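You operate a simulated robot arm through the tools that you are given. There is no shell and no other tool. Be economical: measure what you need, move in short steps, check, and stop when the job is done.

You are at the controls of a simulated robot arm. One attempt, no reset.

Task
Screw home the loose pins of the green and blue shackles, then clamp the green one in the vice.

The check looks at the end state, three seconds after you hand in, the way a careful person would. Anything else that was tipped, shoved, dropped, spilled or broken makes it a failure.

Robot
A 7-joint arm with a two-finger parallel gripper, fixed in place. Base frame: the origin is at the foot of the arm, x ahead of it, y to its left, z up; the work surface is at about z = 0.85. Readings come in m, rad, newtons and seconds.
With the tool pointing down near the work surface it reaches from about 0.24 to 0.68 m from the base axis. Its first joint turns from -1.152 to 1.152 rad. Payload 2.4 kg.
Tool frame: the origin (TCP) lies between the finger pads and is the grasp point; the fingertips stand 0.03 m ahead of it; z points along the fingers, y is the line along which they close. The gripper opens to 0.094 m. The fingers are 0.028 m wide and 0.01 m thick; the gripper's body (0.05 by 0.096 m) begins 0.055 m behind the TCP.
Orientation is that of the tool frame in the base frame, as a unit quaternion [x, y, z, w]. With the fingers straight down and closing along the base's y, the tool's x points along the base's -x, its y along +y and its z along -z.

Tools
- The arm moves only by the tool arm_command. Its argument "plan" is a list of rows, each a list of 3 entries, a list of its own where there are three numbers: the finger opening in m, from 0 to 0.094, then the shift along the tool's x, y, z in m, then the turn, a rotation vector about the tool's x, y, z in rad. In form: [[hand, [tx, ty, tz], [ax, ay, az]], ...]. A call has 1 to 10 rows; each row shifts and turns the commanded pose from where the row before left it, along the tool's axes as they then stand. A row lasts 0.2 s, in which the tool goes at most 0.05 m and 0.15 rad; a call with a longer step from one row to the next is refused whole, and so is a gripper value outside its range. Where a pose cannot be reached the arm comes as near as it can. A force on the tool above 40 N (or 10 N above the force at the start of the call, whichever is more), or a blocked arm, ends the call early, and 0.2 s more pass. Each finger travels about 0.153 m/s and halts on what it meets, pressing with about 20 N; the grip force reading is that of the motor and also rises with nothing between the fingers. The clock runs only during rows and for 0.2 s after the last one: add rows that do not move to give the fingers time. It gives the time, the measured TCP pose, the force on the tool (base axes), the opening and the grip force at its end, in the units of the frame above (readings bear some noise), with the torque about the TCP (base axes, N m) and any sound that the robot's microphone picked up.
- Cameras (640 x 400 px; columns grow to the right, rows downward): "scene" is fixed at [0.036, 0.4767, 1.4389]; the picture's right is [-0.76, -0.65, 0.00], its down [-0.40, 0.47, -0.78] and it looks along [0.51, -0.60, -0.62] (base axes); focal length 372 px, centre (320, 200). "wrist" rides on the gripper at [0.076, 0.014, -0.102] in the tool frame; the picture's right is [-0.18, 0.98, 0.00], its down [-0.75, -0.14, -0.64] and it looks along [-0.63, -0.12, 0.77] (tool axes); focal length 243 px, centre (320, 200). There is no depth. A picture from a camera that has moved, and an enlarged one, comes with that camera's place and axes in the base frame and with its lens.
- camera(camera): a new picture of that camera. The clock stands still meanwhile.
- enlarge(camera, box): a new picture of the part [left, top, right, bottom] of that camera's present view, enlarged. The clock stands still meanwhile.
- finish_job(): hands the job in; it is judged then, once.

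Work in short steps. Places have to be worked out from the pictures, the camera data and where the tool is seen: move nearer, look again, correct. Check each grasp and each placing, and mend what went wrong. You have 120 turns and 76 pictures in all, those below and enlarged ones among them. Open the gripper and draw the arm clear of the work before you hand the job in, unless the task says otherwise; then end with one line.

The tools are called after ">>>" as a command line: name --argument value ..., lists and objects as JSON in quotes. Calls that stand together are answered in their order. arm_command: Moves the arm, as the interface text tells. Its arguments: {"type":"object","properties":{"plan":{"type":"array","items":{"type":"array"}}},"required":["plan"]} The other tools are called the same way: camera (camera) takes a picture; enlarge (camera, box) takes an enlarged picture of a part of a camera's view; finish_job () hands the job in.

At the start:

```text
clock: 0.0
tcp_pos: [0.3182, 0.0319, 1.1618]
tool_rot: [0.0, 1.0, 0.0, 0.0]
force: [-0.1, -0.7, -0.2]
wrist_torque: [0.02, -0.01, 0.0]
grip_width: 0.0942
gripper_force: 0.0
```

scene: 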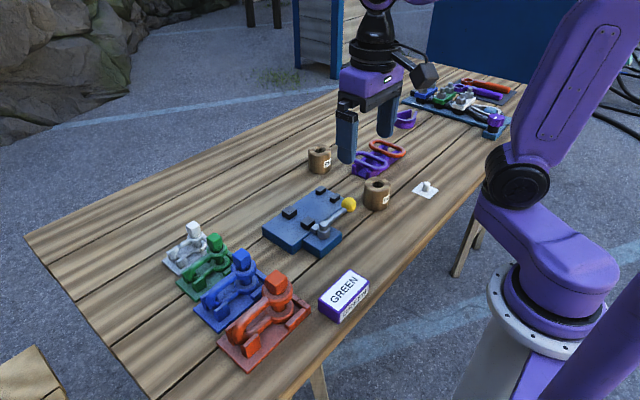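
wrist: 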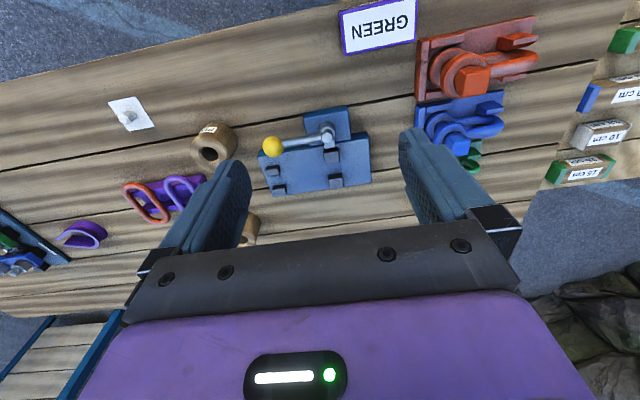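

The shackles stand in a row at the left of the scene, with the vice (blue block with a yellow-knobbed lever) beside them. I take enlarged views of both to work out the geometry.

>>> enlarge --camera "scene" --box '[150, 210, 320, 380]'

>>> enlarge --camera "scene" --box '[250, 130, 450, 280]'

>>> enlarge --camera "wrist" --box '[240, 0, 560, 200]'

```text
2.35 times, centred on (235, 295) of scene
camera zoom: at [0.036, 0.4767, 1.4389], right [-0.76, -0.65, 0.0], down [-0.4, 0.47, -0.78], along [0.51, -0.6, -0.62], focal length 876 px, centre (520, -24)
```

zoom: 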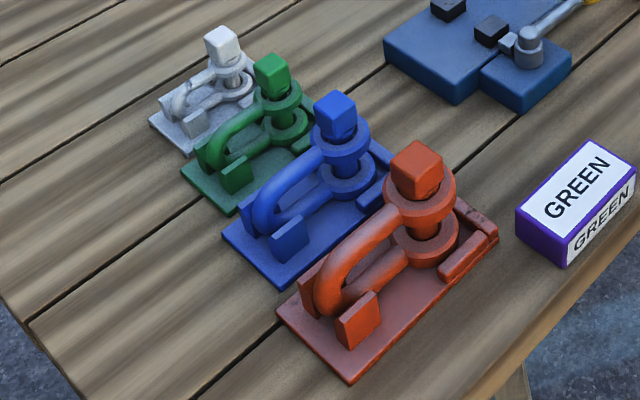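

```text
2.67 times, centred on (350, 205) of scene
camera zoom: at [0.036, 0.4767, 1.4389], right [-0.76, -0.65, 0.0], down [-0.4, 0.47, -0.78], along [0.51, -0.6, -0.62], focal length 993 px, centre (240, 187)
```

zoom: 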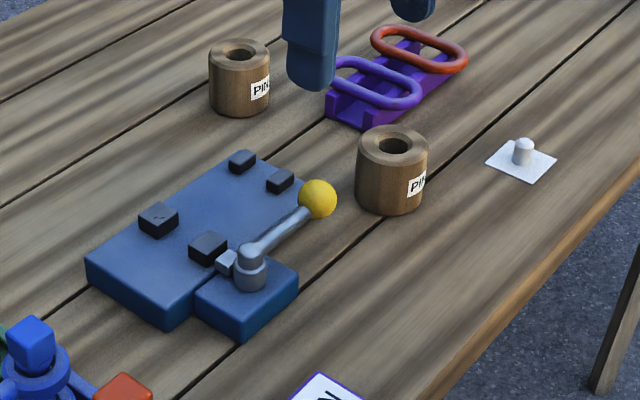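

```text
2.00 times, centred on (400, 100) of wrist
camera zoom: at [0.2418, 0.0444, 1.2644], right [0.18, 0.98, 0.0], down [0.75, -0.14, 0.64], along [0.63, -0.12, -0.77], focal length 485 px, centre (160, 400)
```

zoom: 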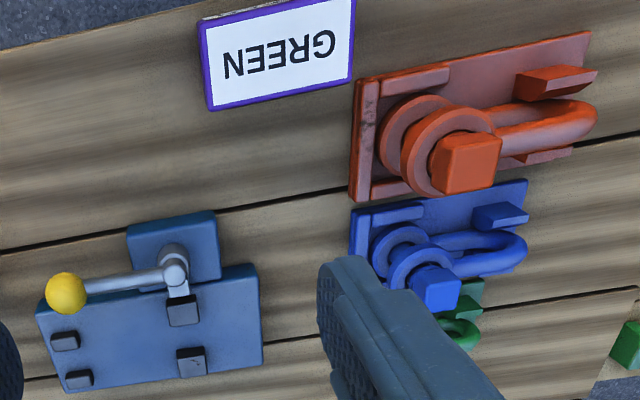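

By my estimate the pin heads are at about blue (0.46, 0.20), green (0.54, 0.21), orange (0.37, 0.21) and white (0.61, 0.21). I move above the blue/green pair for a closer look.

>>> arm_command --plan '[[0.094, [-0.02, 0.034, 0.02], [0, 0, 0]], [0.094, [-0.02, 0.034, 0.02], [0, 0, 0]], [0.094, [-0.02, 0.034, 0.02], [0, 0, 0]], [0.094, [-0.02, 0.034, 0.02], [0, 0, 0]], [0.094, [-0.02, 0.034, 0.02], [0, 0, 0]], [0.094, [0, 0, 0], [0, 0, 0]]]'

>>> camera --camera "wrist"

>>> camera --camera "scene"

```text
clock: 1.4
tcp_pos: [0.4178, 0.2018, 1.0602]
tool_rot: [0.0, 1.0, 0.0, -0.001]
force: [-0.2, -0.2, 0.5]
wrist_torque: [-0.01, 0.0, -0.03]
grip_width: 0.0943
gripper_force: 0.0
```

```text
70 pictures are left
camera wrist: at [0.3417, 0.2151, 1.1633], right [0.18, 0.98, 0.0], down [0.75, -0.14, 0.64], along [0.63, -0.12, -0.77], focal length 243 px, centre (320, 200)
```

wrist: 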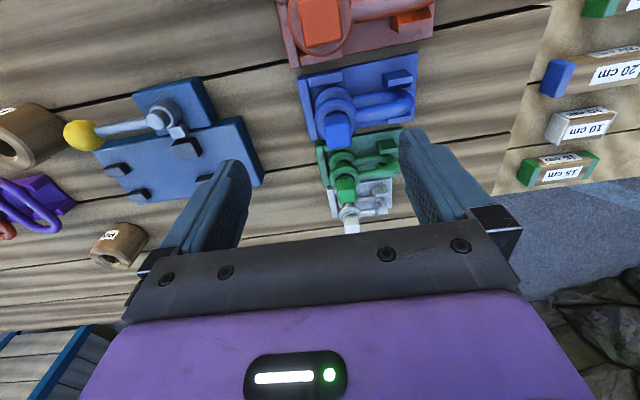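

```text
69 pictures are left
```

scene: 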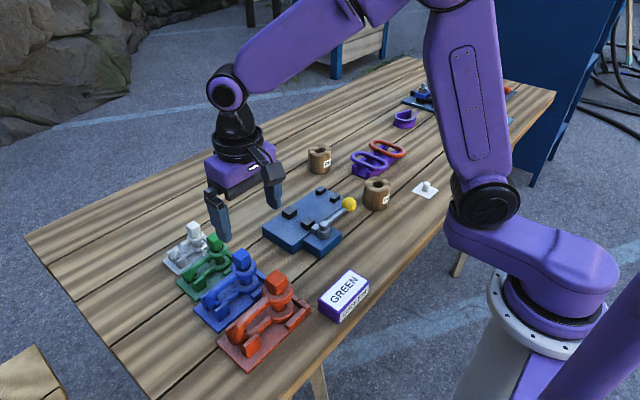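

Wrist and scene views agree within about 7 mm for blue. I zoom in on the heads to see square orientation and pin gap.

>>> enlarge --camera "wrist" --box '[280, 60, 440, 240]'

>>> enlarge --camera "scene" --box '[160, 215, 270, 315]'

```text
2.22 times, centred on (360, 150) of wrist
camera zoom: at [0.3417, 0.2151, 1.1633], right [0.18, 0.98, 0.0], down [0.75, -0.14, 0.64], along [0.63, -0.12, -0.77], focal length 539 px, centre (231, 311)
```

zoom: 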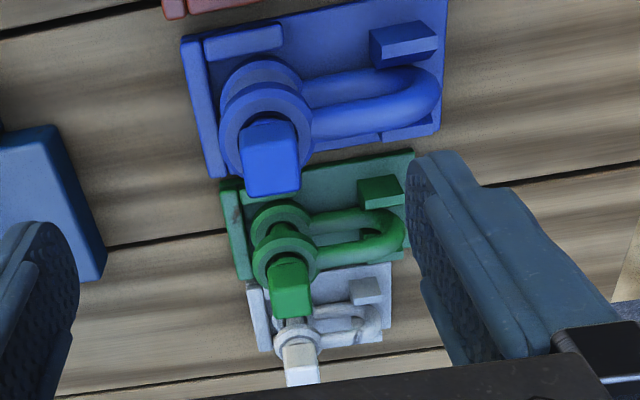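

```text
4.00 times, centred on (215, 265) of scene
camera zoom: at [0.036, 0.4767, 1.4389], right [-0.76, -0.65, 0.0], down [-0.4, 0.47, -0.78], along [0.51, -0.6, -0.62], focal length 1490 px, centre (740, -60)
```

zoom: 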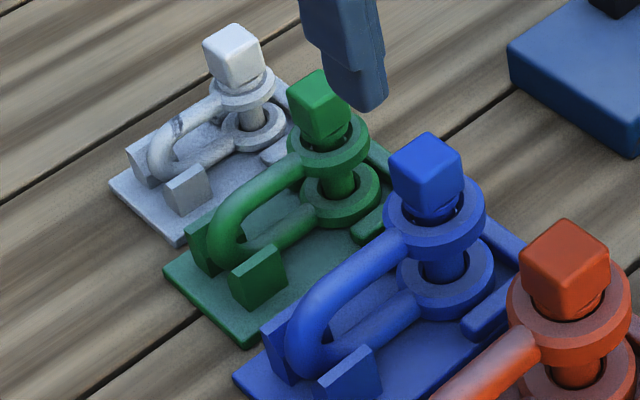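

The heads look roughly square to the base axes, with the shackle bows pointing to +y. I move directly over the blue head, fingertips just above it, and look again.

>>> arm_command --plan '[[0.094, [-0.02, 0.002, 0.025], [0, 0, 0]], [0.094, [-0.019, 0.003, 0.025], [0, 0, 0]], [0.094, [0, 0, 0], [0, 0, 0]]]'

>>> enlarge --camera "wrist" --box '[200, 50, 440, 250]'

>>> enlarge --camera "scene" --box '[160, 215, 290, 315]'

```text
clock: 2.2
tcp_pos: [0.4582, 0.2076, 1.011]
tool_rot: [0.0, 1.0, 0.001, 0.0]
force: [0.5, 0.0, 0.9]
wrist_torque: [0.0, -0.02, -0.02]
grip_width: 0.0939
gripper_force: 0.0
```

```text
2.00 times, centred on (320, 150) of wrist
camera zoom: at [0.3809, 0.2193, 1.1138], right [0.18, 0.98, 0.0], down [0.75, -0.14, 0.64], along [0.63, -0.12, -0.77], focal length 485 px, centre (320, 300)
```

zoom: 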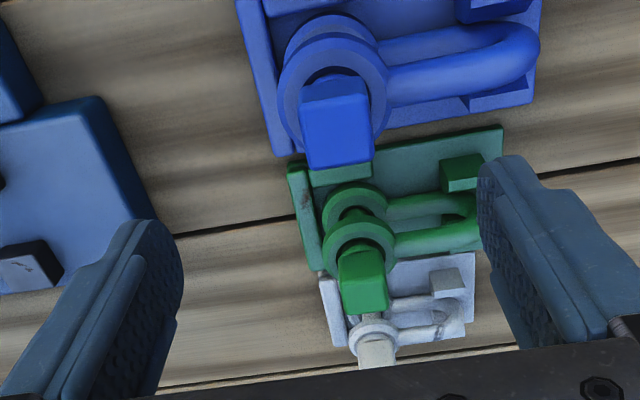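

```text
4.00 times, centred on (225, 265) of scene
camera zoom: at [0.036, 0.4767, 1.4389], right [-0.76, -0.65, 0.0], down [-0.4, 0.47, -0.78], along [0.51, -0.6, -0.62], focal length 1490 px, centre (700, -60)
```

zoom: 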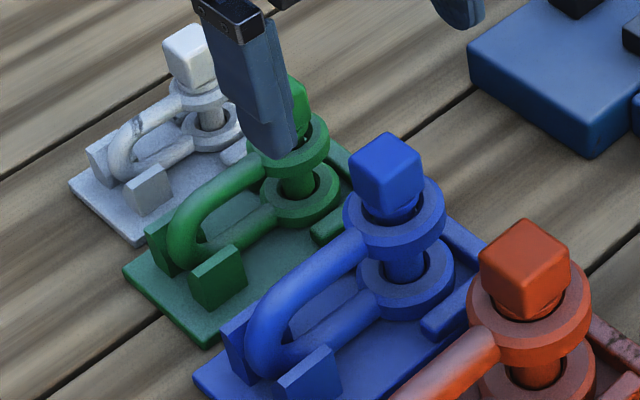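

Triangulating the two views puts the blue head's top at about (0.442, 0.214, 0.954), about 27 mm wide and aligned with the base axes. Green is at about (0.527, 0.212, 0.93). I centre on blue and look before descending.

>>> arm_command --plan '[[0.06, [0.016, 0.007, 0.01], [0, 0, 0]], [0.06, [0, 0, 0.0], [0, 0, 0]]]'

>>> enlarge --camera "wrist" --box '[200, 50, 440, 250]'

>>> enlarge --camera "scene" --box '[180, 215, 310, 315]'

```text
clock: 2.8
tcp_pos: [0.4396, 0.2132, 1.0019]
tool_rot: [0.0, 1.0, 0.0, 0.0]
force: [-0.4, 0.1, 0.6]
wrist_torque: [-0.01, 0.02, 0.01]
grip_width: 0.0599
gripper_force: 0.0
```

```text
2.00 times, centred on (320, 150) of wrist
camera zoom: at [0.3644, 0.2265, 1.104], right [0.18, 0.98, 0.0], down [0.75, -0.14, 0.64], along [0.63, -0.12, -0.77], focal length 485 px, centre (320, 300)
```

zoom: 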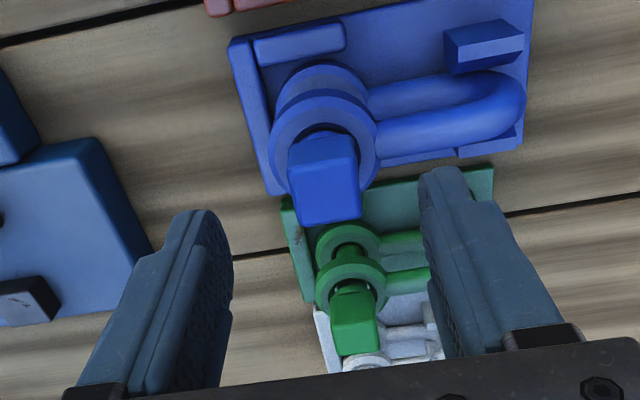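

```text
4.00 times, centred on (245, 265) of scene
camera zoom: at [0.036, 0.4767, 1.4389], right [-0.76, -0.65, 0.0], down [-0.4, 0.47, -0.78], along [0.51, -0.6, -0.62], focal length 1490 px, centre (620, -60)
```

zoom: 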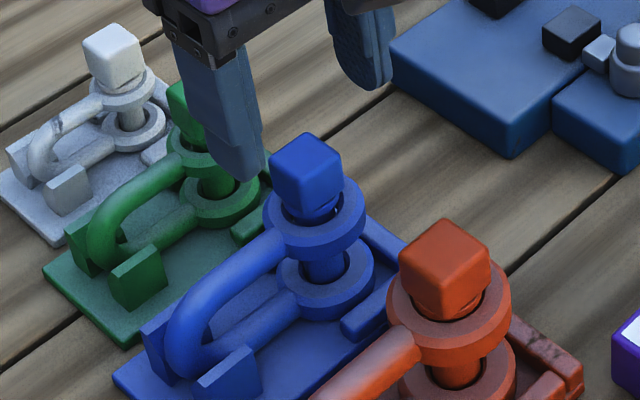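

The fingers straddle the head in y and the head is near x≈0.442. I descend until the tips are about 18 mm below the head top, then close gently.

>>> arm_command --plan '[[0.06, [-0.002, 0.001, 0.018], [0, 0, 0]], [0.06, [0, 0, 0.018], [0, 0, 0]], [0.06, [0, 0, 0], [0, 0, 0]]]'

>>> enlarge --camera "wrist" --box '[200, 50, 440, 250]'

>>> enlarge --camera "scene" --box '[180, 215, 310, 315]'

```text
clock: 3.6
tcp_pos: [0.4434, 0.2144, 0.9646]
tool_rot: [0.0, 1.0, 0.0, 0.0]
force: [-0.2, -0.2, 0.0]
wrist_torque: [-0.01, 0.02, 0.0]
grip_width: 0.0601
gripper_force: 0.0
```

```text
2.00 times, centred on (320, 150) of wrist
camera zoom: at [0.3666, 0.2276, 1.0678], right [0.18, 0.98, 0.0], down [0.75, -0.14, 0.64], along [0.63, -0.12, -0.77], focal length 485 px, centre (320, 300)
```

zoom: 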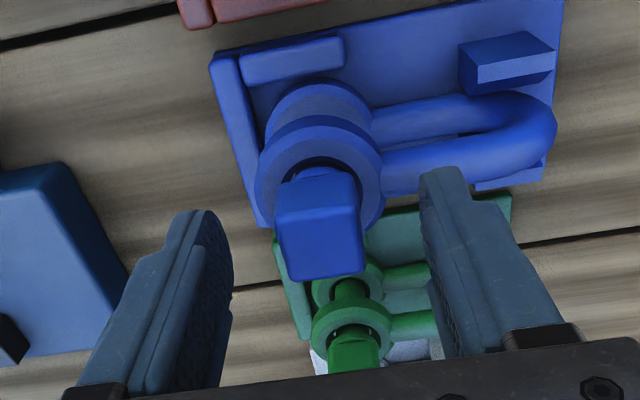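

```text
4.00 times, centred on (245, 265) of scene
camera zoom: at [0.036, 0.4767, 1.4389], right [-0.76, -0.65, 0.0], down [-0.4, 0.47, -0.78], along [0.51, -0.6, -0.62], focal length 1490 px, centre (620, -60)
```

zoom: 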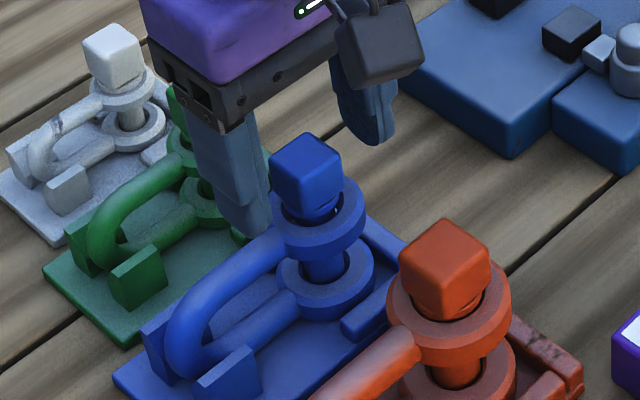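

The latest fix for blue is a head top at (0.441, 0.213, 0.951), and the fingers straddle it. I close to grip.

>>> arm_command --plan '[[0.04, [0.002, 0, 0], [0, 0, 0]], [0.0, [0, 0, 0], [0, 0, 0]], [0.0, [0, 0, 0], [0, 0, 0]]]'

```text
clock: 4.4
tcp_pos: [0.4402, 0.2142, 0.9656]
tool_rot: [0.0, 1.0, 0.0, 0.0]
force: [0.9, -0.7, -0.4]
wrist_torque: [0.0, 0.02, 0.02]
grip_width: 0.0243
gripper_force: 20.0
```

The head is gripped (24 mm wide). I turn clockwise from above (positive about tool z) in a trial of 0.6 rad and watch the torque and sounds.

>>> arm_command --plan '[[0.0, [0, 0, 0], [0, 0, 0.15]], [0.0, [0, 0, 0], [0, 0, 0.15]], [0.0, [0, 0, 0], [0, 0, 0.15]], [0.0, [0, 0, 0], [0, 0, 0.15]], [0.0, [0, 0, 0], [0, 0, 0]]]'

>>> enlarge --camera "scene" --box '[180, 215, 310, 315]'

```text
clock: 5.6
tcp_pos: [0.4405, 0.2142, 0.9646]
tool_rot: [0.296, 0.955, 0.0, 0.0]
force: [-0.2, 1.9, 0.8]
wrist_torque: [0.04, -0.02, 0.0]
grip_width: 0.0242
gripper_force: 20.3
```

```text
4.00 times, centred on (245, 265) of scene
camera zoom: at [0.036, 0.4768, 1.4389], right [-0.76, -0.65, 0.0], down [-0.4, 0.47, -0.78], along [0.51, -0.6, -0.62], focal length 1490 px, centre (620, -60)
```

zoom: 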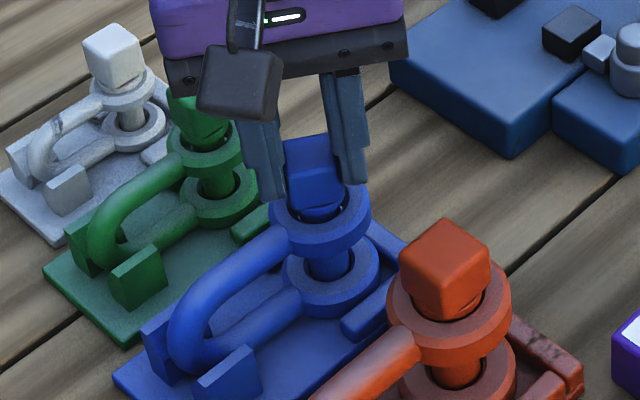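

The head turned along with the fingers and there was no resistance. I continue clockwise and watch for a vertical force.

>>> arm_command --plan '[[0.0, [0, 0, 0], [0, 0, 0.15]], [0.0, [0, 0, 0], [0, 0, 0.15]], [0.0, [0, 0, 0], [0, 0, 0.15]], [0.0, [0, 0, 0], [0, 0, 0.15]], [0.0, [0, 0, 0], [0, 0, 0.15]], [0.0, [0, 0, 0], [0, 0, 0.15]], [0.0, [0, 0, 0], [0, 0, 0.15]], [0.0, [0, 0, 0], [0, 0, 0.15]], [0.0, [0, 0, 0], [0, 0, 0.15]], [0.0, [0, 0, 0], [0, 0, 0]]]'

>>> enlarge --camera "scene" --box '[180, 215, 310, 315]'

```text
clock: 7.8
tcp_pos: [0.4417, 0.2145, 0.9655]
tool_rot: [0.828, 0.561, 0.002, 0.0]
force: [6.9, 2.6, -3.2]
wrist_torque: [0.07, -0.6, 0.02]
grip_width: 0.0241
gripper_force: 20.2
```

```text
4.00 times, centred on (245, 265) of scene
camera zoom: at [0.0362, 0.4768, 1.4389], right [-0.76, -0.65, 0.0], down [-0.4, 0.47, -0.78], along [0.51, -0.6, -0.62], focal length 1490 px, centre (620, -60)
```

zoom: 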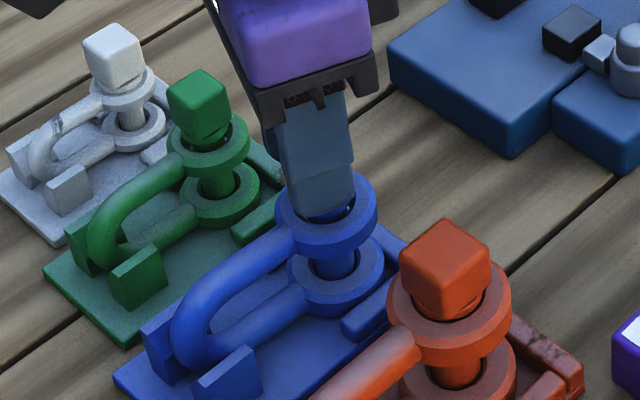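

The +x force of 7 N says the pin axis is a few mm further +x than my grip, and the −z force suggests the pin is drawing down. I shift +x by 3 mm and 1 mm down, and keep turning.

>>> arm_command --plan '[[0.0, [0.0011, 0.0028, 0.001], [0, 0, 0]], [0.0, [0, 0, 0], [0, 0, 0.15]], [0.0, [0, 0, 0], [0, 0, 0.15]], [0.0, [0, 0, 0], [0, 0, 0.15]], [0.0, [0, 0, 0], [0, 0, 0.15]], [0.0, [0, 0, 0], [0, 0, 0]]]'

```text
clock: 9.2
tcp_pos: [0.4446, 0.2135, 0.9638]
tool_rot: [0.957, 0.291, 0.0, 0.0]
force: [5.5, -1.9, -3.3]
wrist_torque: [-0.17, -0.52, -0.01]
grip_width: 0.0243
gripper_force: 19.5
```

A +x force of 5.5 N remains. I release to relieve the strain and look at how the head and shackle sit.

>>> arm_command --plan '[[0.045, [0, 0, 0], [0, 0, 0]], [0.045, [0, 0, 0], [0, 0, 0]]]'

>>> enlarge --camera "scene" --box '[180, 215, 310, 315]'

>>> camera --camera "wrist"

```text
clock: 9.8
tcp_pos: [0.4448, 0.2144, 0.9644]
tool_rot: [0.957, 0.292, 0.0, 0.0]
force: [0.6, -0.2, -0.9]
wrist_torque: [0.02, 0.02, 0.01]
grip_width: 0.0448
gripper_force: 0.1
```

```text
4.00 times, centred on (245, 265) of scene
camera zoom: at [0.036, 0.4767, 1.4389], right [-0.76, -0.65, 0.0], down [-0.4, 0.47, -0.78], along [0.51, -0.6, -0.62], focal length 1490 px, centre (620, -60)
```

zoom: 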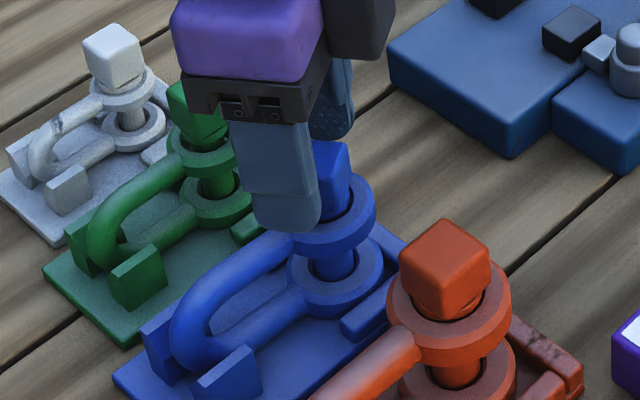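

```text
57 pictures are left
camera wrist: at [0.5152, 0.2438, 1.0675], right [0.4, -0.92, 0.0], down [-0.7, -0.3, 0.64], along [-0.59, -0.25, -0.77], focal length 243 px, centre (320, 200)
```

wrist: 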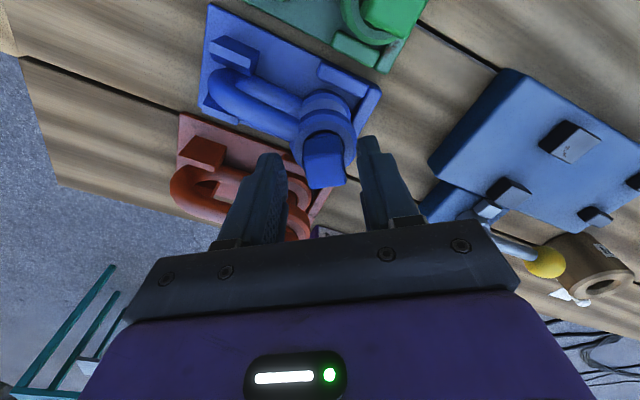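

The grip is now nearly centred and the head has dropped slightly. I shift +x by 3 mm, regrip and continue clockwise.

>>> arm_command --plan '[[0.045, [0.0025, 0.0017, 0.001], [0, 0, 0]], [0.0, [0, 0, 0], [0, 0, 0]], [0.0, [0, 0, 0], [0, 0, 0]], [0.0, [0, 0, 0], [0, 0, 0.15]], [0.0, [0, 0, 0], [0, 0, 0.15]], [0.0, [0, 0, 0], [0, 0, 0.15]], [0.0, [0, 0, 0], [0, 0, 0.15]], [0.0, [0, 0, 0], [0, 0, 0]]]'

```text
clock: 11.6
tcp_pos: [0.4161, 0.1431, 0.947]
tool_rot: [0.999, 0.036, 0.001, -0.031]
force: [0.6, -0.4, -0.3]
wrist_torque: [0.01, 0.01, 0.02]
grip_width: 0.0
gripper_force: 20.0
out of reach, approached as far as the arm can: row 5, 6, 7
```

The arm hit its wrist limit and swung away, ending closed on nothing. I check whether anything was disturbed.

>>> camera --camera "scene"

>>> enlarge --camera "scene" --box '[160, 215, 320, 345]'

```text
56 pictures are left
```

scene: 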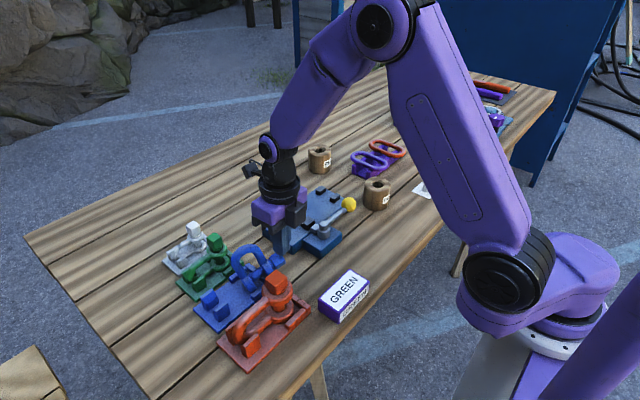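

```text
3.08 times, centred on (240, 280) of scene
camera zoom: at [0.036, 0.4767, 1.4389], right [-0.76, -0.65, 0.0], down [-0.4, 0.47, -0.78], along [0.51, -0.6, -0.62], focal length 1146 px, centre (566, -46)
```

zoom: 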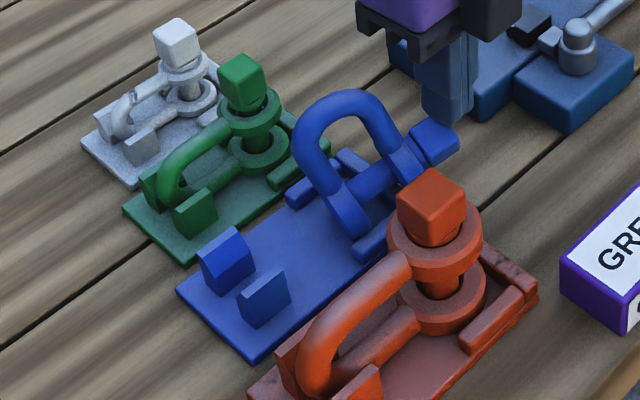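

The swing tipped the blue shackle upright onto its eyes in its tray, with the bow up and the pin head pointing −y. It is recoverable. First I lift the arm straight up and away.

>>> arm_command --plan '[[0.0, [0, 0, -0.04], [0, 0, 0]], [0.0, [0, 0, -0.04], [0, 0, 0]], [0.0, [0, 0, -0.04], [0, 0, 0]]]'

>>> enlarge --camera "scene" --box '[160, 205, 320, 345]'

```text
clock: 12.4
tcp_pos: [0.4158, 0.1311, 1.0674]
tool_rot: [0.999, 0.04, 0.002, -0.033]
force: [-0.3, 0.0, 0.6]
wrist_torque: [0.01, -0.03, 0.01]
grip_width: 0.0
gripper_force: 20.1
out of reach, approached as far as the arm can: row 3
```

```text
2.86 times, centred on (240, 275) of scene
camera zoom: at [0.036, 0.4767, 1.4389], right [-0.76, -0.65, 0.0], down [-0.4, 0.47, -0.78], along [0.51, -0.6, -0.62], focal length 1064 px, centre (549, -14)
```

zoom: 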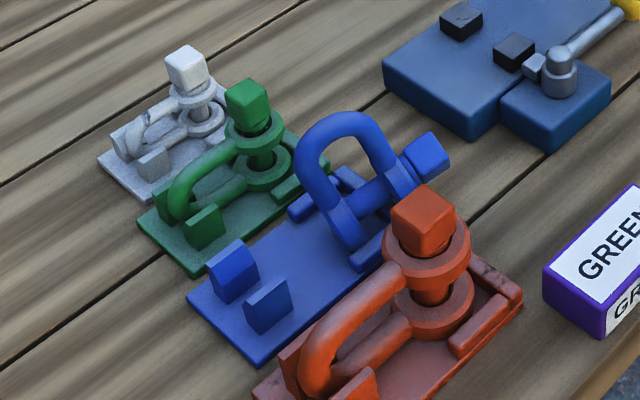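

The shackle stands stably upright with the bow plane along y–z. I unwind the wrist and remove the small tilt, so the fingers will close along base x.

>>> arm_command --plan '[[0.0, [0, 0, 0], [-0.066, 0, -0.1]], [0.03, [0, 0, 0], [0, 0, -0.15]], [0.05, [0, 0, 0], [0, 0, -0.15]], [0.05, [0, 0, 0], [0, 0, -0.15]], [0.05, [0, 0, 0], [0, 0, -0.15]], [0.05, [0, 0, 0], [0, 0, -0.15]], [0.05, [0, 0, 0], [0, 0, -0.15]], [0.05, [0, 0, 0], [0, 0, -0.15]], [0.05, [0, 0, 0], [0, 0, -0.15]], [0.05, [0, 0, 0], [0, 0, -0.15]]]'

>>> camera --camera "wrist"

```text
clock: 14.6
tcp_pos: [0.416, 0.1307, 1.0673]
tool_rot: [0.722, 0.691, 0.002, 0.005]
force: [0.7, -0.6, 0.8]
wrist_torque: [0.02, 0.01, 0.02]
grip_width: 0.0501
gripper_force: 0.0
```

```text
53 pictures are left
camera wrist: at [0.4328, 0.2047, 1.1696], right [0.97, -0.23, 0.01], down [-0.18, -0.74, 0.64], along [-0.14, -0.63, -0.77], focal length 243 px, centre (320, 200)
```

wrist: 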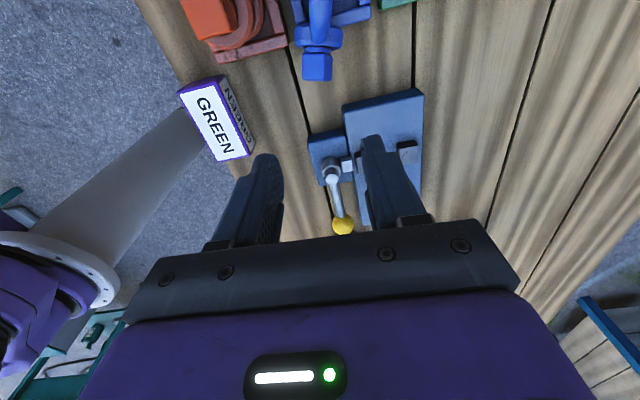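

The upright bow's apex is about (0.438, 0.197, 0.96). I move above it at a safe height and square up.

>>> arm_command --plan '[[0.05, [0.034, 0.01, 0], [0, 0, -0.044]], [0.05, [0.034, 0.011, 0.0], [0, 0, 0]], [0.05, [0, 0, 0.02], [0, 0, 0]], [0.05, [0, 0, 0], [0, 0, 0]]]'

>>> camera --camera "wrist"

>>> enlarge --camera "scene" --box '[160, 205, 320, 345]'

```text
clock: 15.6
tcp_pos: [0.4391, 0.1977, 1.0468]
tool_rot: [0.709, 0.706, 0.002, 0.006]
force: [-0.4, -0.4, -0.1]
wrist_torque: [0.04, -0.01, 0.0]
grip_width: 0.05
gripper_force: 0.1
```

```text
52 pictures are left
camera wrist: at [0.4522, 0.2727, 1.1492], right [0.98, -0.19, 0.01], down [-0.15, -0.75, 0.64], along [-0.11, -0.63, -0.77], focal length 243 px, centre (320, 200)
```

wrist: 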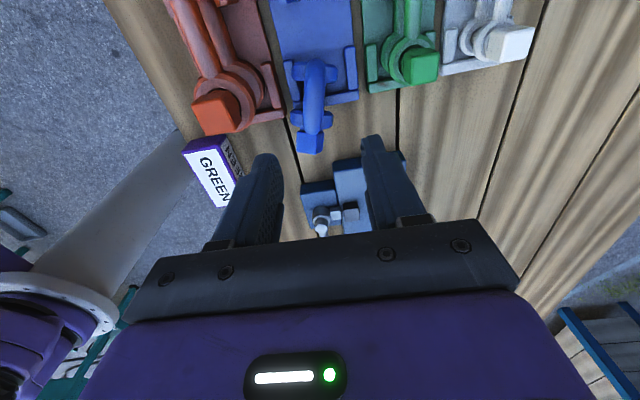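

```text
2.86 times, centred on (240, 275) of scene
camera zoom: at [0.036, 0.4767, 1.4389], right [-0.76, -0.65, 0.0], down [-0.4, 0.47, -0.78], along [0.51, -0.6, -0.62], focal length 1064 px, centre (549, -14)
```

zoom: 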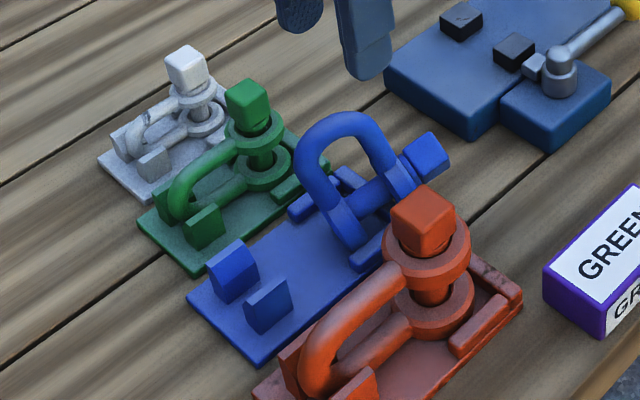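

The bow is near (0.44, 0.21) with its apex at z≈0.965. To lay it back I'll grip the bow with the camera on the −y side and tilt the tool, so I first turn the wrist to the opposite orientation.

>>> arm_command --plan '[[0.05, [0, 0, -0.03], [0, 0, -0.15]], [0.05, [0, 0, 0], [0, 0, -0.15]], [0.05, [0, 0, 0], [0, 0, -0.15]], [0.05, [0, 0, 0], [0, 0, -0.15]], [0.05, [0, 0, 0], [0, 0, -0.15]], [0.05, [0, 0, 0], [0, 0, -0.15]], [0.05, [0, 0, 0], [0, 0, -0.15]], [0.05, [0, 0, 0], [0, 0, -0.15]], [0.05, [0, 0, 0], [0, 0, -0.15]], [0.05, [0, 0, 0], [0, 0, -0.15]]]'

>>> arm_command --plan '[[0.05, [0, 0, 0], [0, 0, -0.15]], [0.05, [0, 0, 0], [0, 0, -0.15]], [0.05, [0, 0, 0], [0, 0, -0.15]], [0.05, [0, 0, 0], [0, 0, -0.15]], [0.05, [0, 0, 0], [0, 0, -0.15]], [0.05, [0, 0, 0], [0, 0, -0.15]], [0.05, [0, 0, 0], [0, 0, -0.15]], [0.05, [0, 0, 0], [0, 0, -0.15]], [0.05, [0, 0, 0], [0, 0, -0.15]], [0.05, [0, 0, 0], [0, 0, -0.15]]]'

```text
clock: 17.8
tcp_pos: [0.4396, 0.1984, 1.0782]
tool_rot: [0.035, 0.999, -0.001, 0.005]
force: [-0.1, -0.4, -0.1]
wrist_torque: [0.03, 0.02, 0.01]
grip_width: 0.0499
gripper_force: 0.1
```

```text
clock: 20.0
tcp_pos: [0.4392, 0.1983, 1.0769]
tool_rot: [-0.655, 0.756, -0.005, 0.003]
force: [0.6, -0.8, -1.1]
wrist_torque: [-0.01, -0.01, -0.03]
grip_width: 0.0498
gripper_force: 0.0
```

Now a free-air test of whether the arm can reach the final tilted pose (gripper leaning to +y).

>>> arm_command --plan '[[0.05, [0, 0, 0], [0, 0, -0.144]], [0.05, [-0.03, 0, 0], [0, 0, 0]], [0.05, [-0.03, 0, 0], [0, 0, 0]], [0.05, [-0.03, 0, 0], [0, 0.15, 0]], [0.05, [0, 0, 0], [0, 0.15, 0]], [0.05, [0, 0, 0], [0, 0.15, 0]], [0.05, [0, 0, 0], [0, 0.15, 0]], [0.05, [0, 0, 0], [0, 0.15, 0]], [0.05, [0, 0, 0], [0, 0.15, 0]], [0.05, [0, 0, 0], [0, 0.15, 0]]]'

>>> camera --camera "scene"

```text
clock: 22.2
tcp_pos: [0.4391, 0.2878, 1.0771]
tool_rot: [-0.608, 0.614, -0.359, -0.353]
force: [0.0, -0.1, -0.3]
wrist_torque: [-0.02, -0.03, 0.03]
grip_width: 0.05
gripper_force: 0.0
```

```text
50 pictures are left
```

scene: 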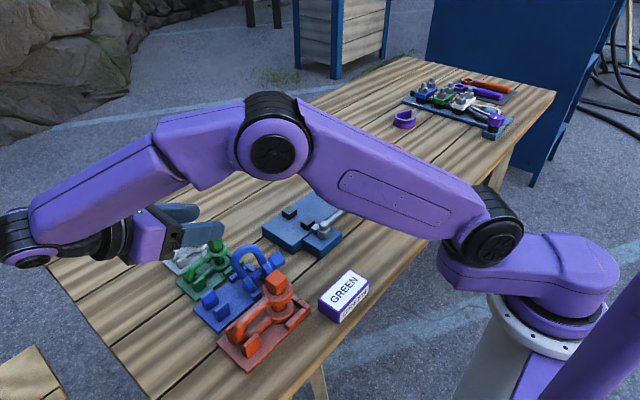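

The tilted pose is reachable. I swing back to a lean of −0.3 rad (tool pointing down and slightly to +y) and move above the bow.

>>> arm_command --plan '[[0.05, [0, 0, 0], [0, -0.15, 0]], [0.05, [0, 0, 0], [0, -0.15, 0]], [0.05, [0, 0, 0], [0, -0.15, 0]], [0.05, [0, 0, 0], [0, -0.15, 0]], [0.05, [0, 0, 0], [0, -0.15, 0]], [0.05, [0, 0, 0], [0, -0.15, 0]], [0.05, [0, 0, 0], [0, -0.15, 0]], [0.05, [0, 0, 0], [0, -0.15, 0]], [0.05, [0, 0, 0], [0, -0.15, 0]]]'

>>> arm_command --plan '[[0.05, [0.0386, 0, 0.004], [0, 0, 0]], [0.05, [0.0386, 0, 0.004], [0, 0, 0]], [0.05, [0.0386, 0, 0.004], [0, 0, 0]], [0.05, [0, 0, 0], [0, 0, 0]]]'

>>> camera --camera "wrist"

>>> enlarge --camera "scene" --box '[160, 205, 320, 345]'

```text
clock: 24.2
tcp_pos: [0.4394, 0.2887, 1.0775]
tool_rot: [-0.699, 0.699, 0.101, 0.11]
force: [0.6, 0.2, -0.1]
wrist_torque: [0.03, 0.01, -0.01]
grip_width: 0.0501
gripper_force: 0.1
```

```text
clock: 25.2
tcp_pos: [0.4391, 0.1801, 1.0303]
tool_rot: [-0.699, 0.7, 0.1, 0.109]
force: [0.2, 0.2, -0.1]
wrist_torque: [0.03, 0.0, -0.01]
grip_width: 0.0503
gripper_force: 0.1
```

```text
49 pictures are left
camera wrist: at [0.4245, 0.0756, 1.1069], right [-0.98, 0.18, 0.04], down [0.13, 0.53, 0.84], along [0.13, 0.83, -0.55], focal length 243 px, centre (320, 200)
```

wrist: 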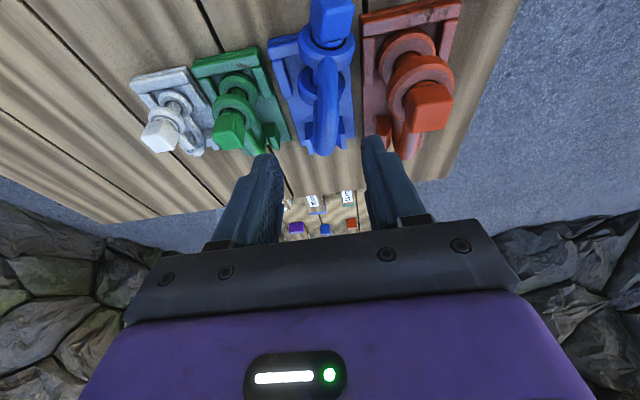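

```text
2.86 times, centred on (240, 275) of scene
camera zoom: at [0.036, 0.4767, 1.4389], right [-0.76, -0.65, 0.0], down [-0.4, 0.47, -0.78], along [0.51, -0.6, -0.62], focal length 1064 px, centre (549, -14)
```

zoom: 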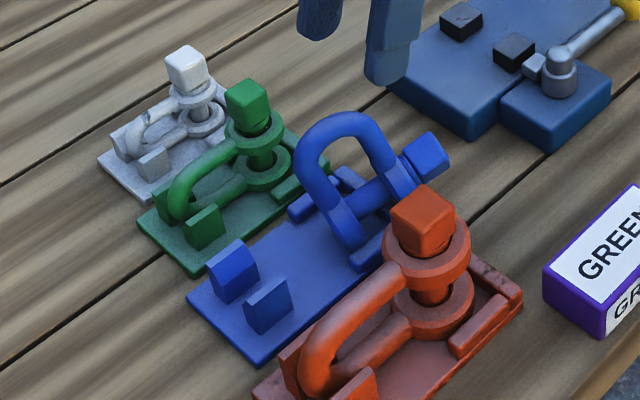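

The bow lies between the fingers' approach line at x≈0.44. I advance 65 mm along the tool axis and close on the bow.

>>> arm_command --plan '[[0.05, [0, 0, 0.025], [0, 0, 0]], [0.05, [0, 0, 0.02], [0, 0, 0]], [0.05, [0, 0, 0.02], [0, 0, 0]], [0.02, [0, 0, 0], [0, 0, 0]], [0.0, [0, 0, 0], [0, 0, 0]], [0.0, [0, 0, 0], [0, 0, 0]]]'

>>> enlarge --camera "scene" --box '[160, 205, 320, 345]'

```text
clock: 26.6
tcp_pos: [0.44, 0.2, 0.9692]
tool_rot: [-0.699, 0.7, 0.101, 0.107]
force: [-0.8, -0.1, 0.2]
wrist_torque: [0.01, 0.04, -0.04]
grip_width: 0.0153
gripper_force: 20.4
```

```text
2.86 times, centred on (240, 275) of scene
camera zoom: at [0.0361, 0.4767, 1.4389], right [-0.76, -0.65, 0.0], down [-0.4, 0.47, -0.78], along [0.51, -0.6, -0.62], focal length 1064 px, centre (549, -14)
```

zoom: 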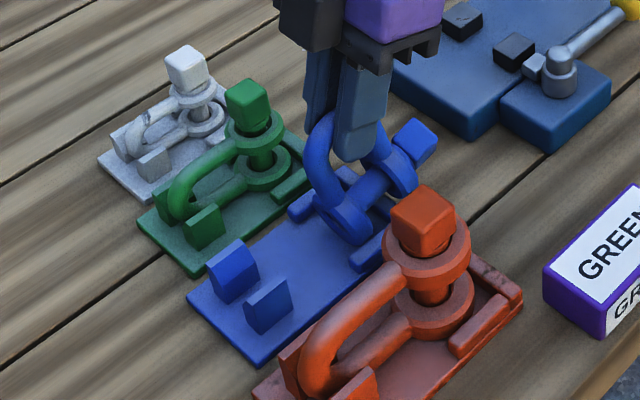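

The bow is held (15 mm wide). I lift 5 cm straight up.

>>> arm_command --plan '[[0.0, [-0.0074, 0, -0.0239], [0, 0, 0]], [0.0, [-0.0074, 0, -0.0239], [0, 0, 0]], [0.0, [0, 0, 0], [0, 0, 0]]]'

>>> enlarge --camera "scene" --box '[160, 185, 320, 325]'

```text
clock: 27.4
tcp_pos: [0.4394, 0.1995, 1.0201]
tool_rot: [-0.699, 0.699, 0.101, 0.108]
force: [0.0, -0.1, -5.1]
wrist_torque: [0.07, 0.01, -0.02]
grip_width: 0.0158
gripper_force: 20.4
```

```text
2.86 times, centred on (240, 255) of scene
camera zoom: at [0.0361, 0.4767, 1.4389], right [-0.76, -0.65, 0.0], down [-0.4, 0.47, -0.78], along [0.51, -0.6, -0.62], focal length 1064 px, centre (549, 43)
```

zoom: 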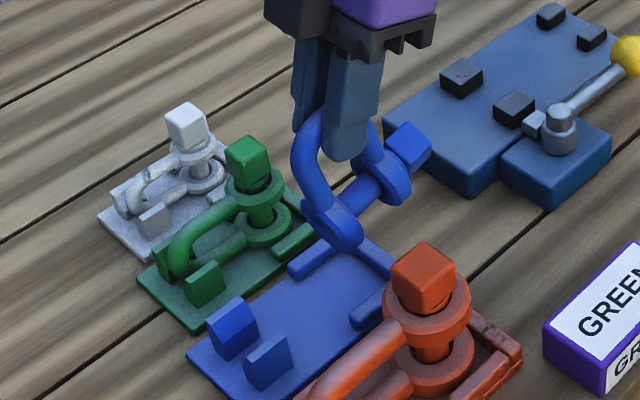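

It is held firmly at 5 N weight. I shift +y 8 cm and tilt the tool to lay the shackle toward horizontal.

>>> arm_command --plan '[[0.0, [-0.0382, 0, 0.0118], [0, 0, 0]], [0.0, [-0.0382, 0, 0.0118], [0, 0, 0]], [0.0, [0, 0, 0], [0, 0.15, 0]], [0.0, [0, 0, 0], [0, 0.15, 0]], [0.0, [0, 0, 0], [0, 0.15, 0]], [0.0, [0, 0, 0], [0, 0.15, 0]], [0.0, [0, 0, 0], [0, 0.15, 0]], [0.0, [0, 0, 0], [0, 0.15, 0]], [0.0, [0, 0, 0], [0, 0.15, 0]], [0.0, [0, 0, 0], [0, 0.15, 0]]]'

>>> arm_command --plan '[[0.0, [0, 0, 0], [0, 0.15, 0]], [0.0, [0, 0, 0], [0, 0.15, 0]], [0.0, [0, 0, 0], [0, 0.05, 0]], [0.0, [0, 0, 0], [0, 0, 0]]]'

>>> camera --camera "scene"

>>> camera --camera "wrist"

```text
clock: 29.6
tcp_pos: [0.4408, 0.2803, 1.0188]
tool_rot: [-0.634, 0.638, -0.313, -0.306]
force: [0.0, 0.5, -5.1]
wrist_torque: [0.36, 0.02, 0.02]
grip_width: 0.0157
gripper_force: 20.0
```

```text
clock: 30.6
tcp_pos: [0.4399, 0.2794, 1.0192]
tool_rot: [-0.569, 0.576, -0.418, -0.413]
force: [-0.1, 0.9, -5.4]
wrist_torque: [0.38, 0.01, 0.05]
grip_width: 0.0157
gripper_force: 20.0
```

```text
45 pictures are left
```

scene: 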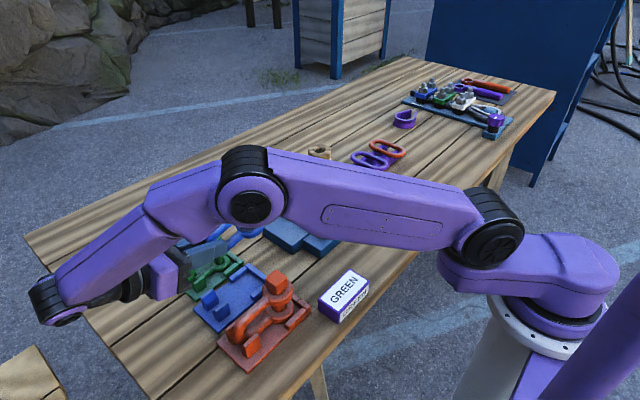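

```text
44 pictures are left
camera wrist: at [0.4246, 0.3516, 1.1235], right [-0.98, 0.06, -0.19], down [0.15, 0.84, -0.52], along [0.13, -0.53, -0.84], focal length 243 px, centre (320, 200)
```

wrist: 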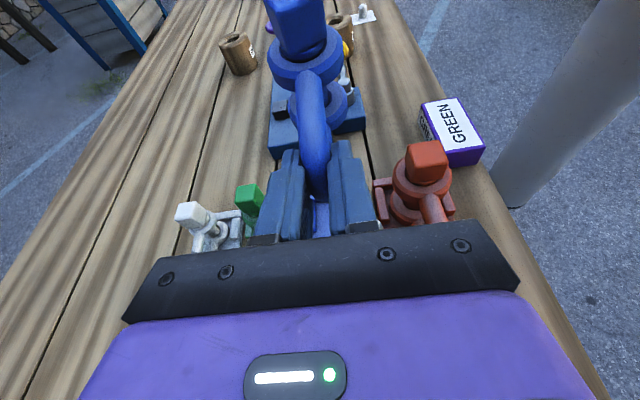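

The shackle is now horizontal with the pin head up, its eye centre at about y≈0.198. I shift +y by about 14 mm and +x by 4 mm, lower by 6 cm, then check against the tray.

>>> arm_command --plan '[[0.0, [-0.0044, -0.004, -0.0133], [0, 0, 0]], [0.0, [-0.0285, 0, 0.0095], [0, 0, 0]], [0.0, [-0.0285, 0, 0.0095], [0, 0, 0]], [0.0, [0, 0, 0], [0, 0, 0]]]'

>>> camera --camera "wrist"

>>> enlarge --camera "scene" --box '[130, 205, 320, 345]'

```text
clock: 31.6
tcp_pos: [0.4435, 0.2936, 0.9591]
tool_rot: [-0.57, 0.576, -0.417, -0.412]
force: [0.1, 1.2, -5.8]
wrist_torque: [0.41, -0.02, 0.0]
grip_width: 0.0158
gripper_force: 20.6
```

```text
43 pictures are left
camera wrist: at [0.4289, 0.3654, 1.0629], right [-0.98, 0.06, -0.19], down [0.15, 0.84, -0.51], along [0.13, -0.53, -0.84], focal length 243 px, centre (320, 200)
```

wrist: 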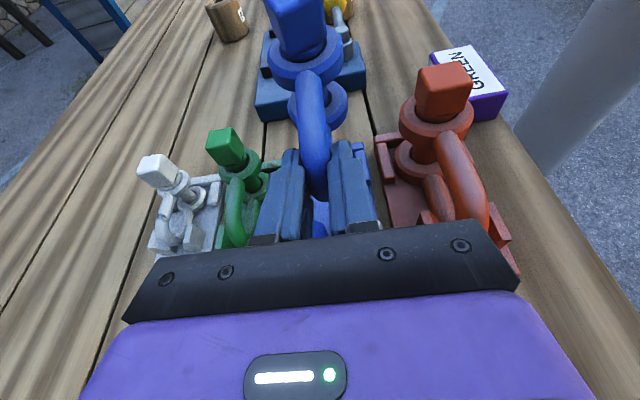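

```text
2.86 times, centred on (225, 275) of scene
camera zoom: at [0.0361, 0.4768, 1.4389], right [-0.76, -0.65, 0.0], down [-0.4, 0.47, -0.78], along [0.51, -0.6, -0.62], focal length 1064 px, centre (591, -14)
```

zoom: 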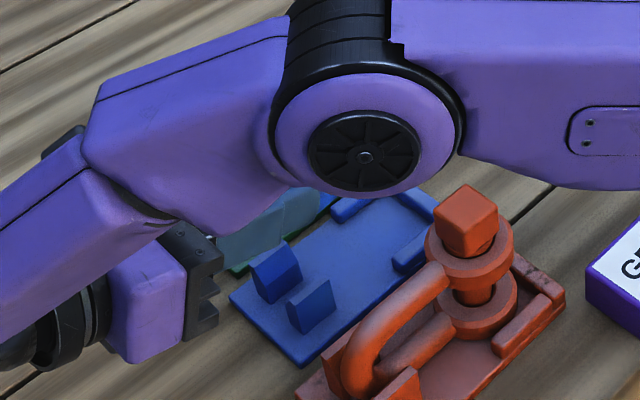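

Tray measurements give the seat centre at x≈0.4455 with the eye at y≈0.214, so the shackle is nearly aligned. I nudge +x 2 mm and lower gently.

>>> arm_command --plan '[[0.0, [0, -0.002, 0], [0, 0, 0]], [0.0, [-0.019, 0, 0.0063], [0, 0, 0]], [0.0, [-0.0142, 0, 0.0047], [0, 0, 0]], [0.0, [-0.0047, 0, 0.0016], [0, 0, 0]], [0.0, [-0.0047, 0, 0.0016], [0, 0, 0]], [0.0, [0, 0, 0], [0, 0, 0]]]'

>>> camera --camera "wrist"

```text
clock: 33.0
tcp_pos: [0.4455, 0.2932, 0.9132]
tool_rot: [-0.57, 0.576, -0.417, -0.412]
force: [-0.5, 0.6, -5.5]
wrist_torque: [0.41, -0.04, 0.0]
grip_width: 0.0157
gripper_force: 20.2
```

```text
41 pictures are left
camera wrist: at [0.4316, 0.3651, 1.0181], right [-0.98, 0.06, -0.19], down [0.15, 0.84, -0.51], along [0.13, -0.53, -0.84], focal length 243 px, centre (320, 200)
```

wrist: 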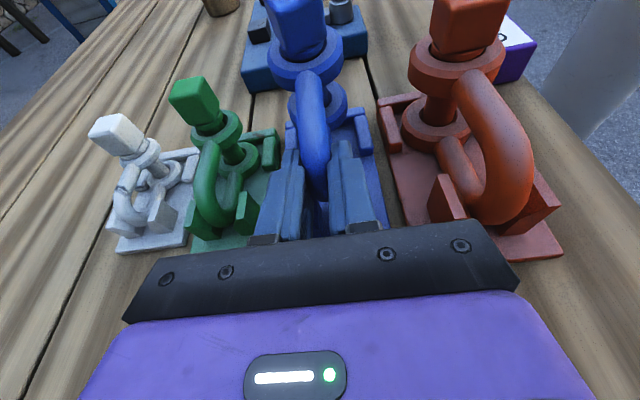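

Still hanging free. I zoom to judge the eye against the tray walls before the last few mm.

>>> enlarge --camera "wrist" --box '[170, 0, 490, 240]'

```text
1.67 times, centred on (330, 120) of wrist
camera zoom: at [0.4316, 0.3651, 1.0181], right [-0.98, 0.06, -0.19], down [0.15, 0.84, -0.51], along [0.13, -0.53, -0.84], focal length 404 px, centre (303, 333)
```

zoom: 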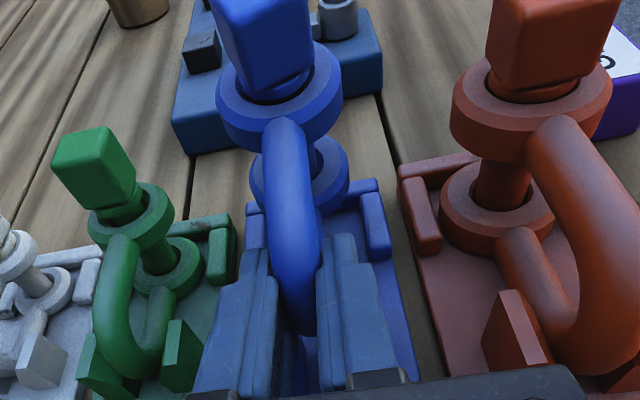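

Calibrating against the orange eye, the blue eye centre is actually at y≈0.183, about 30 mm too far −y. I raise 5 mm, shift +y 30 mm, and look again.

>>> arm_command --plan '[[0.0, [0.0047, 0, -0.0016], [0, 0, 0]], [0.0, [-0.0095, 0, -0.0285], [0, 0, 0]], [0.0, [0, 0, 0], [0, 0, 0]]]'

>>> enlarge --camera "wrist" --box '[170, 0, 490, 240]'

```text
clock: 33.8
tcp_pos: [0.444, 0.3104, 0.919]
tool_rot: [-0.57, 0.575, -0.418, -0.412]
force: [0.5, -0.3, -5.3]
wrist_torque: [0.39, 0.0, 0.0]
grip_width: 0.0157
gripper_force: 20.5
out of reach, approached as far as the arm can: row 2
```

```text
1.67 times, centred on (330, 120) of wrist
camera zoom: at [0.4288, 0.382, 1.0236], right [-0.98, 0.06, -0.19], down [0.15, 0.84, -0.51], along [0.13, -0.53, -0.84], focal length 404 px, centre (303, 333)
```

zoom: 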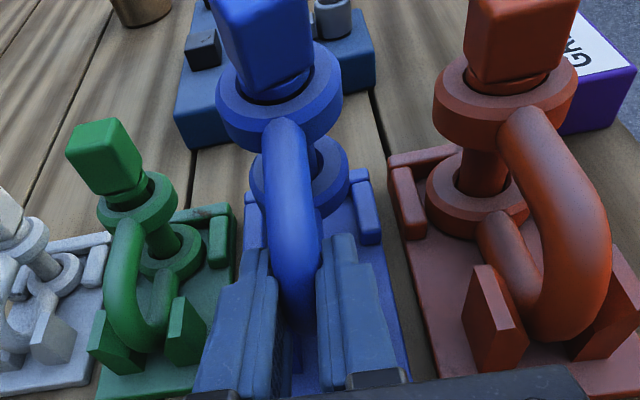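

The arm is at its reach limit there, with about 15 mm still to go. I raise 3 cm and reduce the tilt by 0.3 rad (bow slightly up), which brings the wrist back within reach.

>>> arm_command --plan '[[0.0, [0.0285, 0, -0.0095], [0, 0, 0]], [0.0, [0, 0, 0], [0, -0.15, 0]], [0.0, [0, 0, 0], [0, -0.15, 0]], [0.0, [0, 0, 0], [0, 0, 0]]]'

```text
clock: 34.8
tcp_pos: [0.4435, 0.311, 0.949]
tool_rot: [-0.626, 0.631, -0.328, -0.321]
force: [-0.3, -0.1, -5.9]
wrist_torque: [0.36, 0.04, -0.01]
grip_width: 0.0157
gripper_force: 20.0
```

Now shift +y 10 mm and +x 2 mm, then view.

>>> arm_command --plan '[[0.0, [-0.0057, -0.002, -0.0082], [0, 0, 0]], [0.0, [0, 0, 0], [0, 0, 0]]]'

>>> enlarge --camera "wrist" --box '[170, 0, 490, 240]'

```text
clock: 35.4
tcp_pos: [0.4455, 0.32, 0.9491]
tool_rot: [-0.627, 0.631, -0.328, -0.32]
force: [-0.6, 0.4, -5.1]
wrist_torque: [0.36, 0.01, 0.01]
grip_width: 0.0157
gripper_force: 20.2
```

```text
1.67 times, centred on (330, 120) of wrist
camera zoom: at [0.4303, 0.3578, 1.071], right [-0.98, 0.11, -0.16], down [0.15, 0.96, -0.24], along [0.13, -0.26, -0.96], focal length 404 px, centre (303, 333)
```

zoom: 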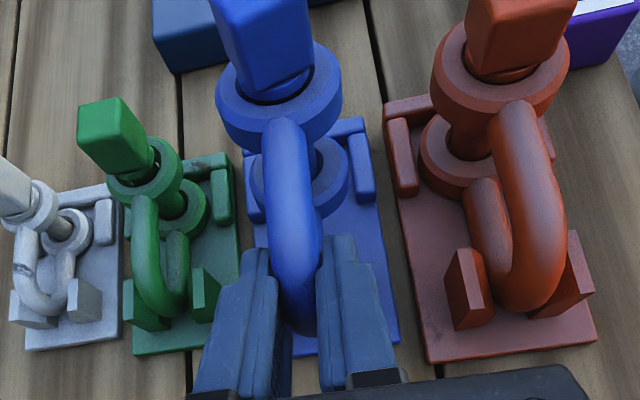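

The lower eye is at about (0.447, 0.226) and about 14 mm above the tray, so I move −y by 10 mm and lower 10 mm.

>>> arm_command --plan '[[0.0, [0.0057, 0, 0.0082], [0, 0, 0]], [0.0, [-0.0041, 0, 0.0029], [0, 0, 0]], [0.0, [-0.0041, 0, 0.0029], [0, 0, 0]], [0.0, [0, 0, 0], [0, 0, 0]]]'

>>> enlarge --camera "wrist" --box '[170, 0, 490, 240]'

```text
clock: 36.4
tcp_pos: [0.4458, 0.3085, 0.9404]
tool_rot: [-0.626, 0.631, -0.327, -0.322]
force: [-0.1, -0.1, -5.8]
wrist_torque: [0.35, 0.03, -0.01]
grip_width: 0.0159
gripper_force: 20.0
```

```text
1.67 times, centred on (330, 120) of wrist
camera zoom: at [0.4305, 0.3478, 1.0608], right [-0.98, 0.11, -0.16], down [0.15, 0.96, -0.24], along [0.13, -0.26, -0.96], focal length 404 px, centre (303, 333)
```

zoom: 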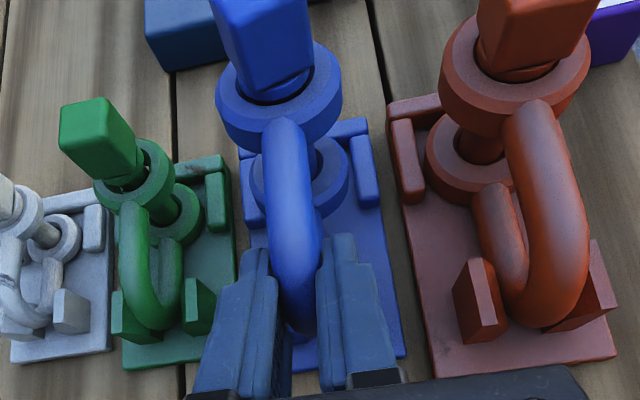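

The eye is now just in front of the rear wall, as with orange. I lower in 3 mm steps looking for contact.

>>> arm_command --plan '[[0.0, [-0.0025, 0, 0.0017], [0, 0, 0]], [0.0, [-0.0025, 0, 0.0017], [0, 0, 0]], [0.0, [0, 0, 0], [0, 0, 0]]]'

>>> arm_command --plan '[[0.0, [-0.0025, 0, 0.0017], [0, 0, 0]], [0.0, [-0.0025, 0, 0.0017], [0, 0, 0]], [0.0, [0, 0, 0], [0, 0, 0]]]'

```text
clock: 37.2
tcp_pos: [0.4461, 0.3103, 0.9336]
tool_rot: [-0.626, 0.631, -0.327, -0.321]
force: [0.0, 0.2, -6.7]
wrist_torque: [0.34, 0.0, 0.01]
grip_width: 0.0159
gripper_force: 20.1
```

```text
clock: 38.0
tcp_pos: [0.4458, 0.3105, 0.9274]
tool_rot: [-0.626, 0.631, -0.327, -0.321]
force: [-0.6, 0.3, -5.8]
wrist_torque: [0.35, 0.02, 0.01]
grip_width: 0.0155
gripper_force: 19.9
```

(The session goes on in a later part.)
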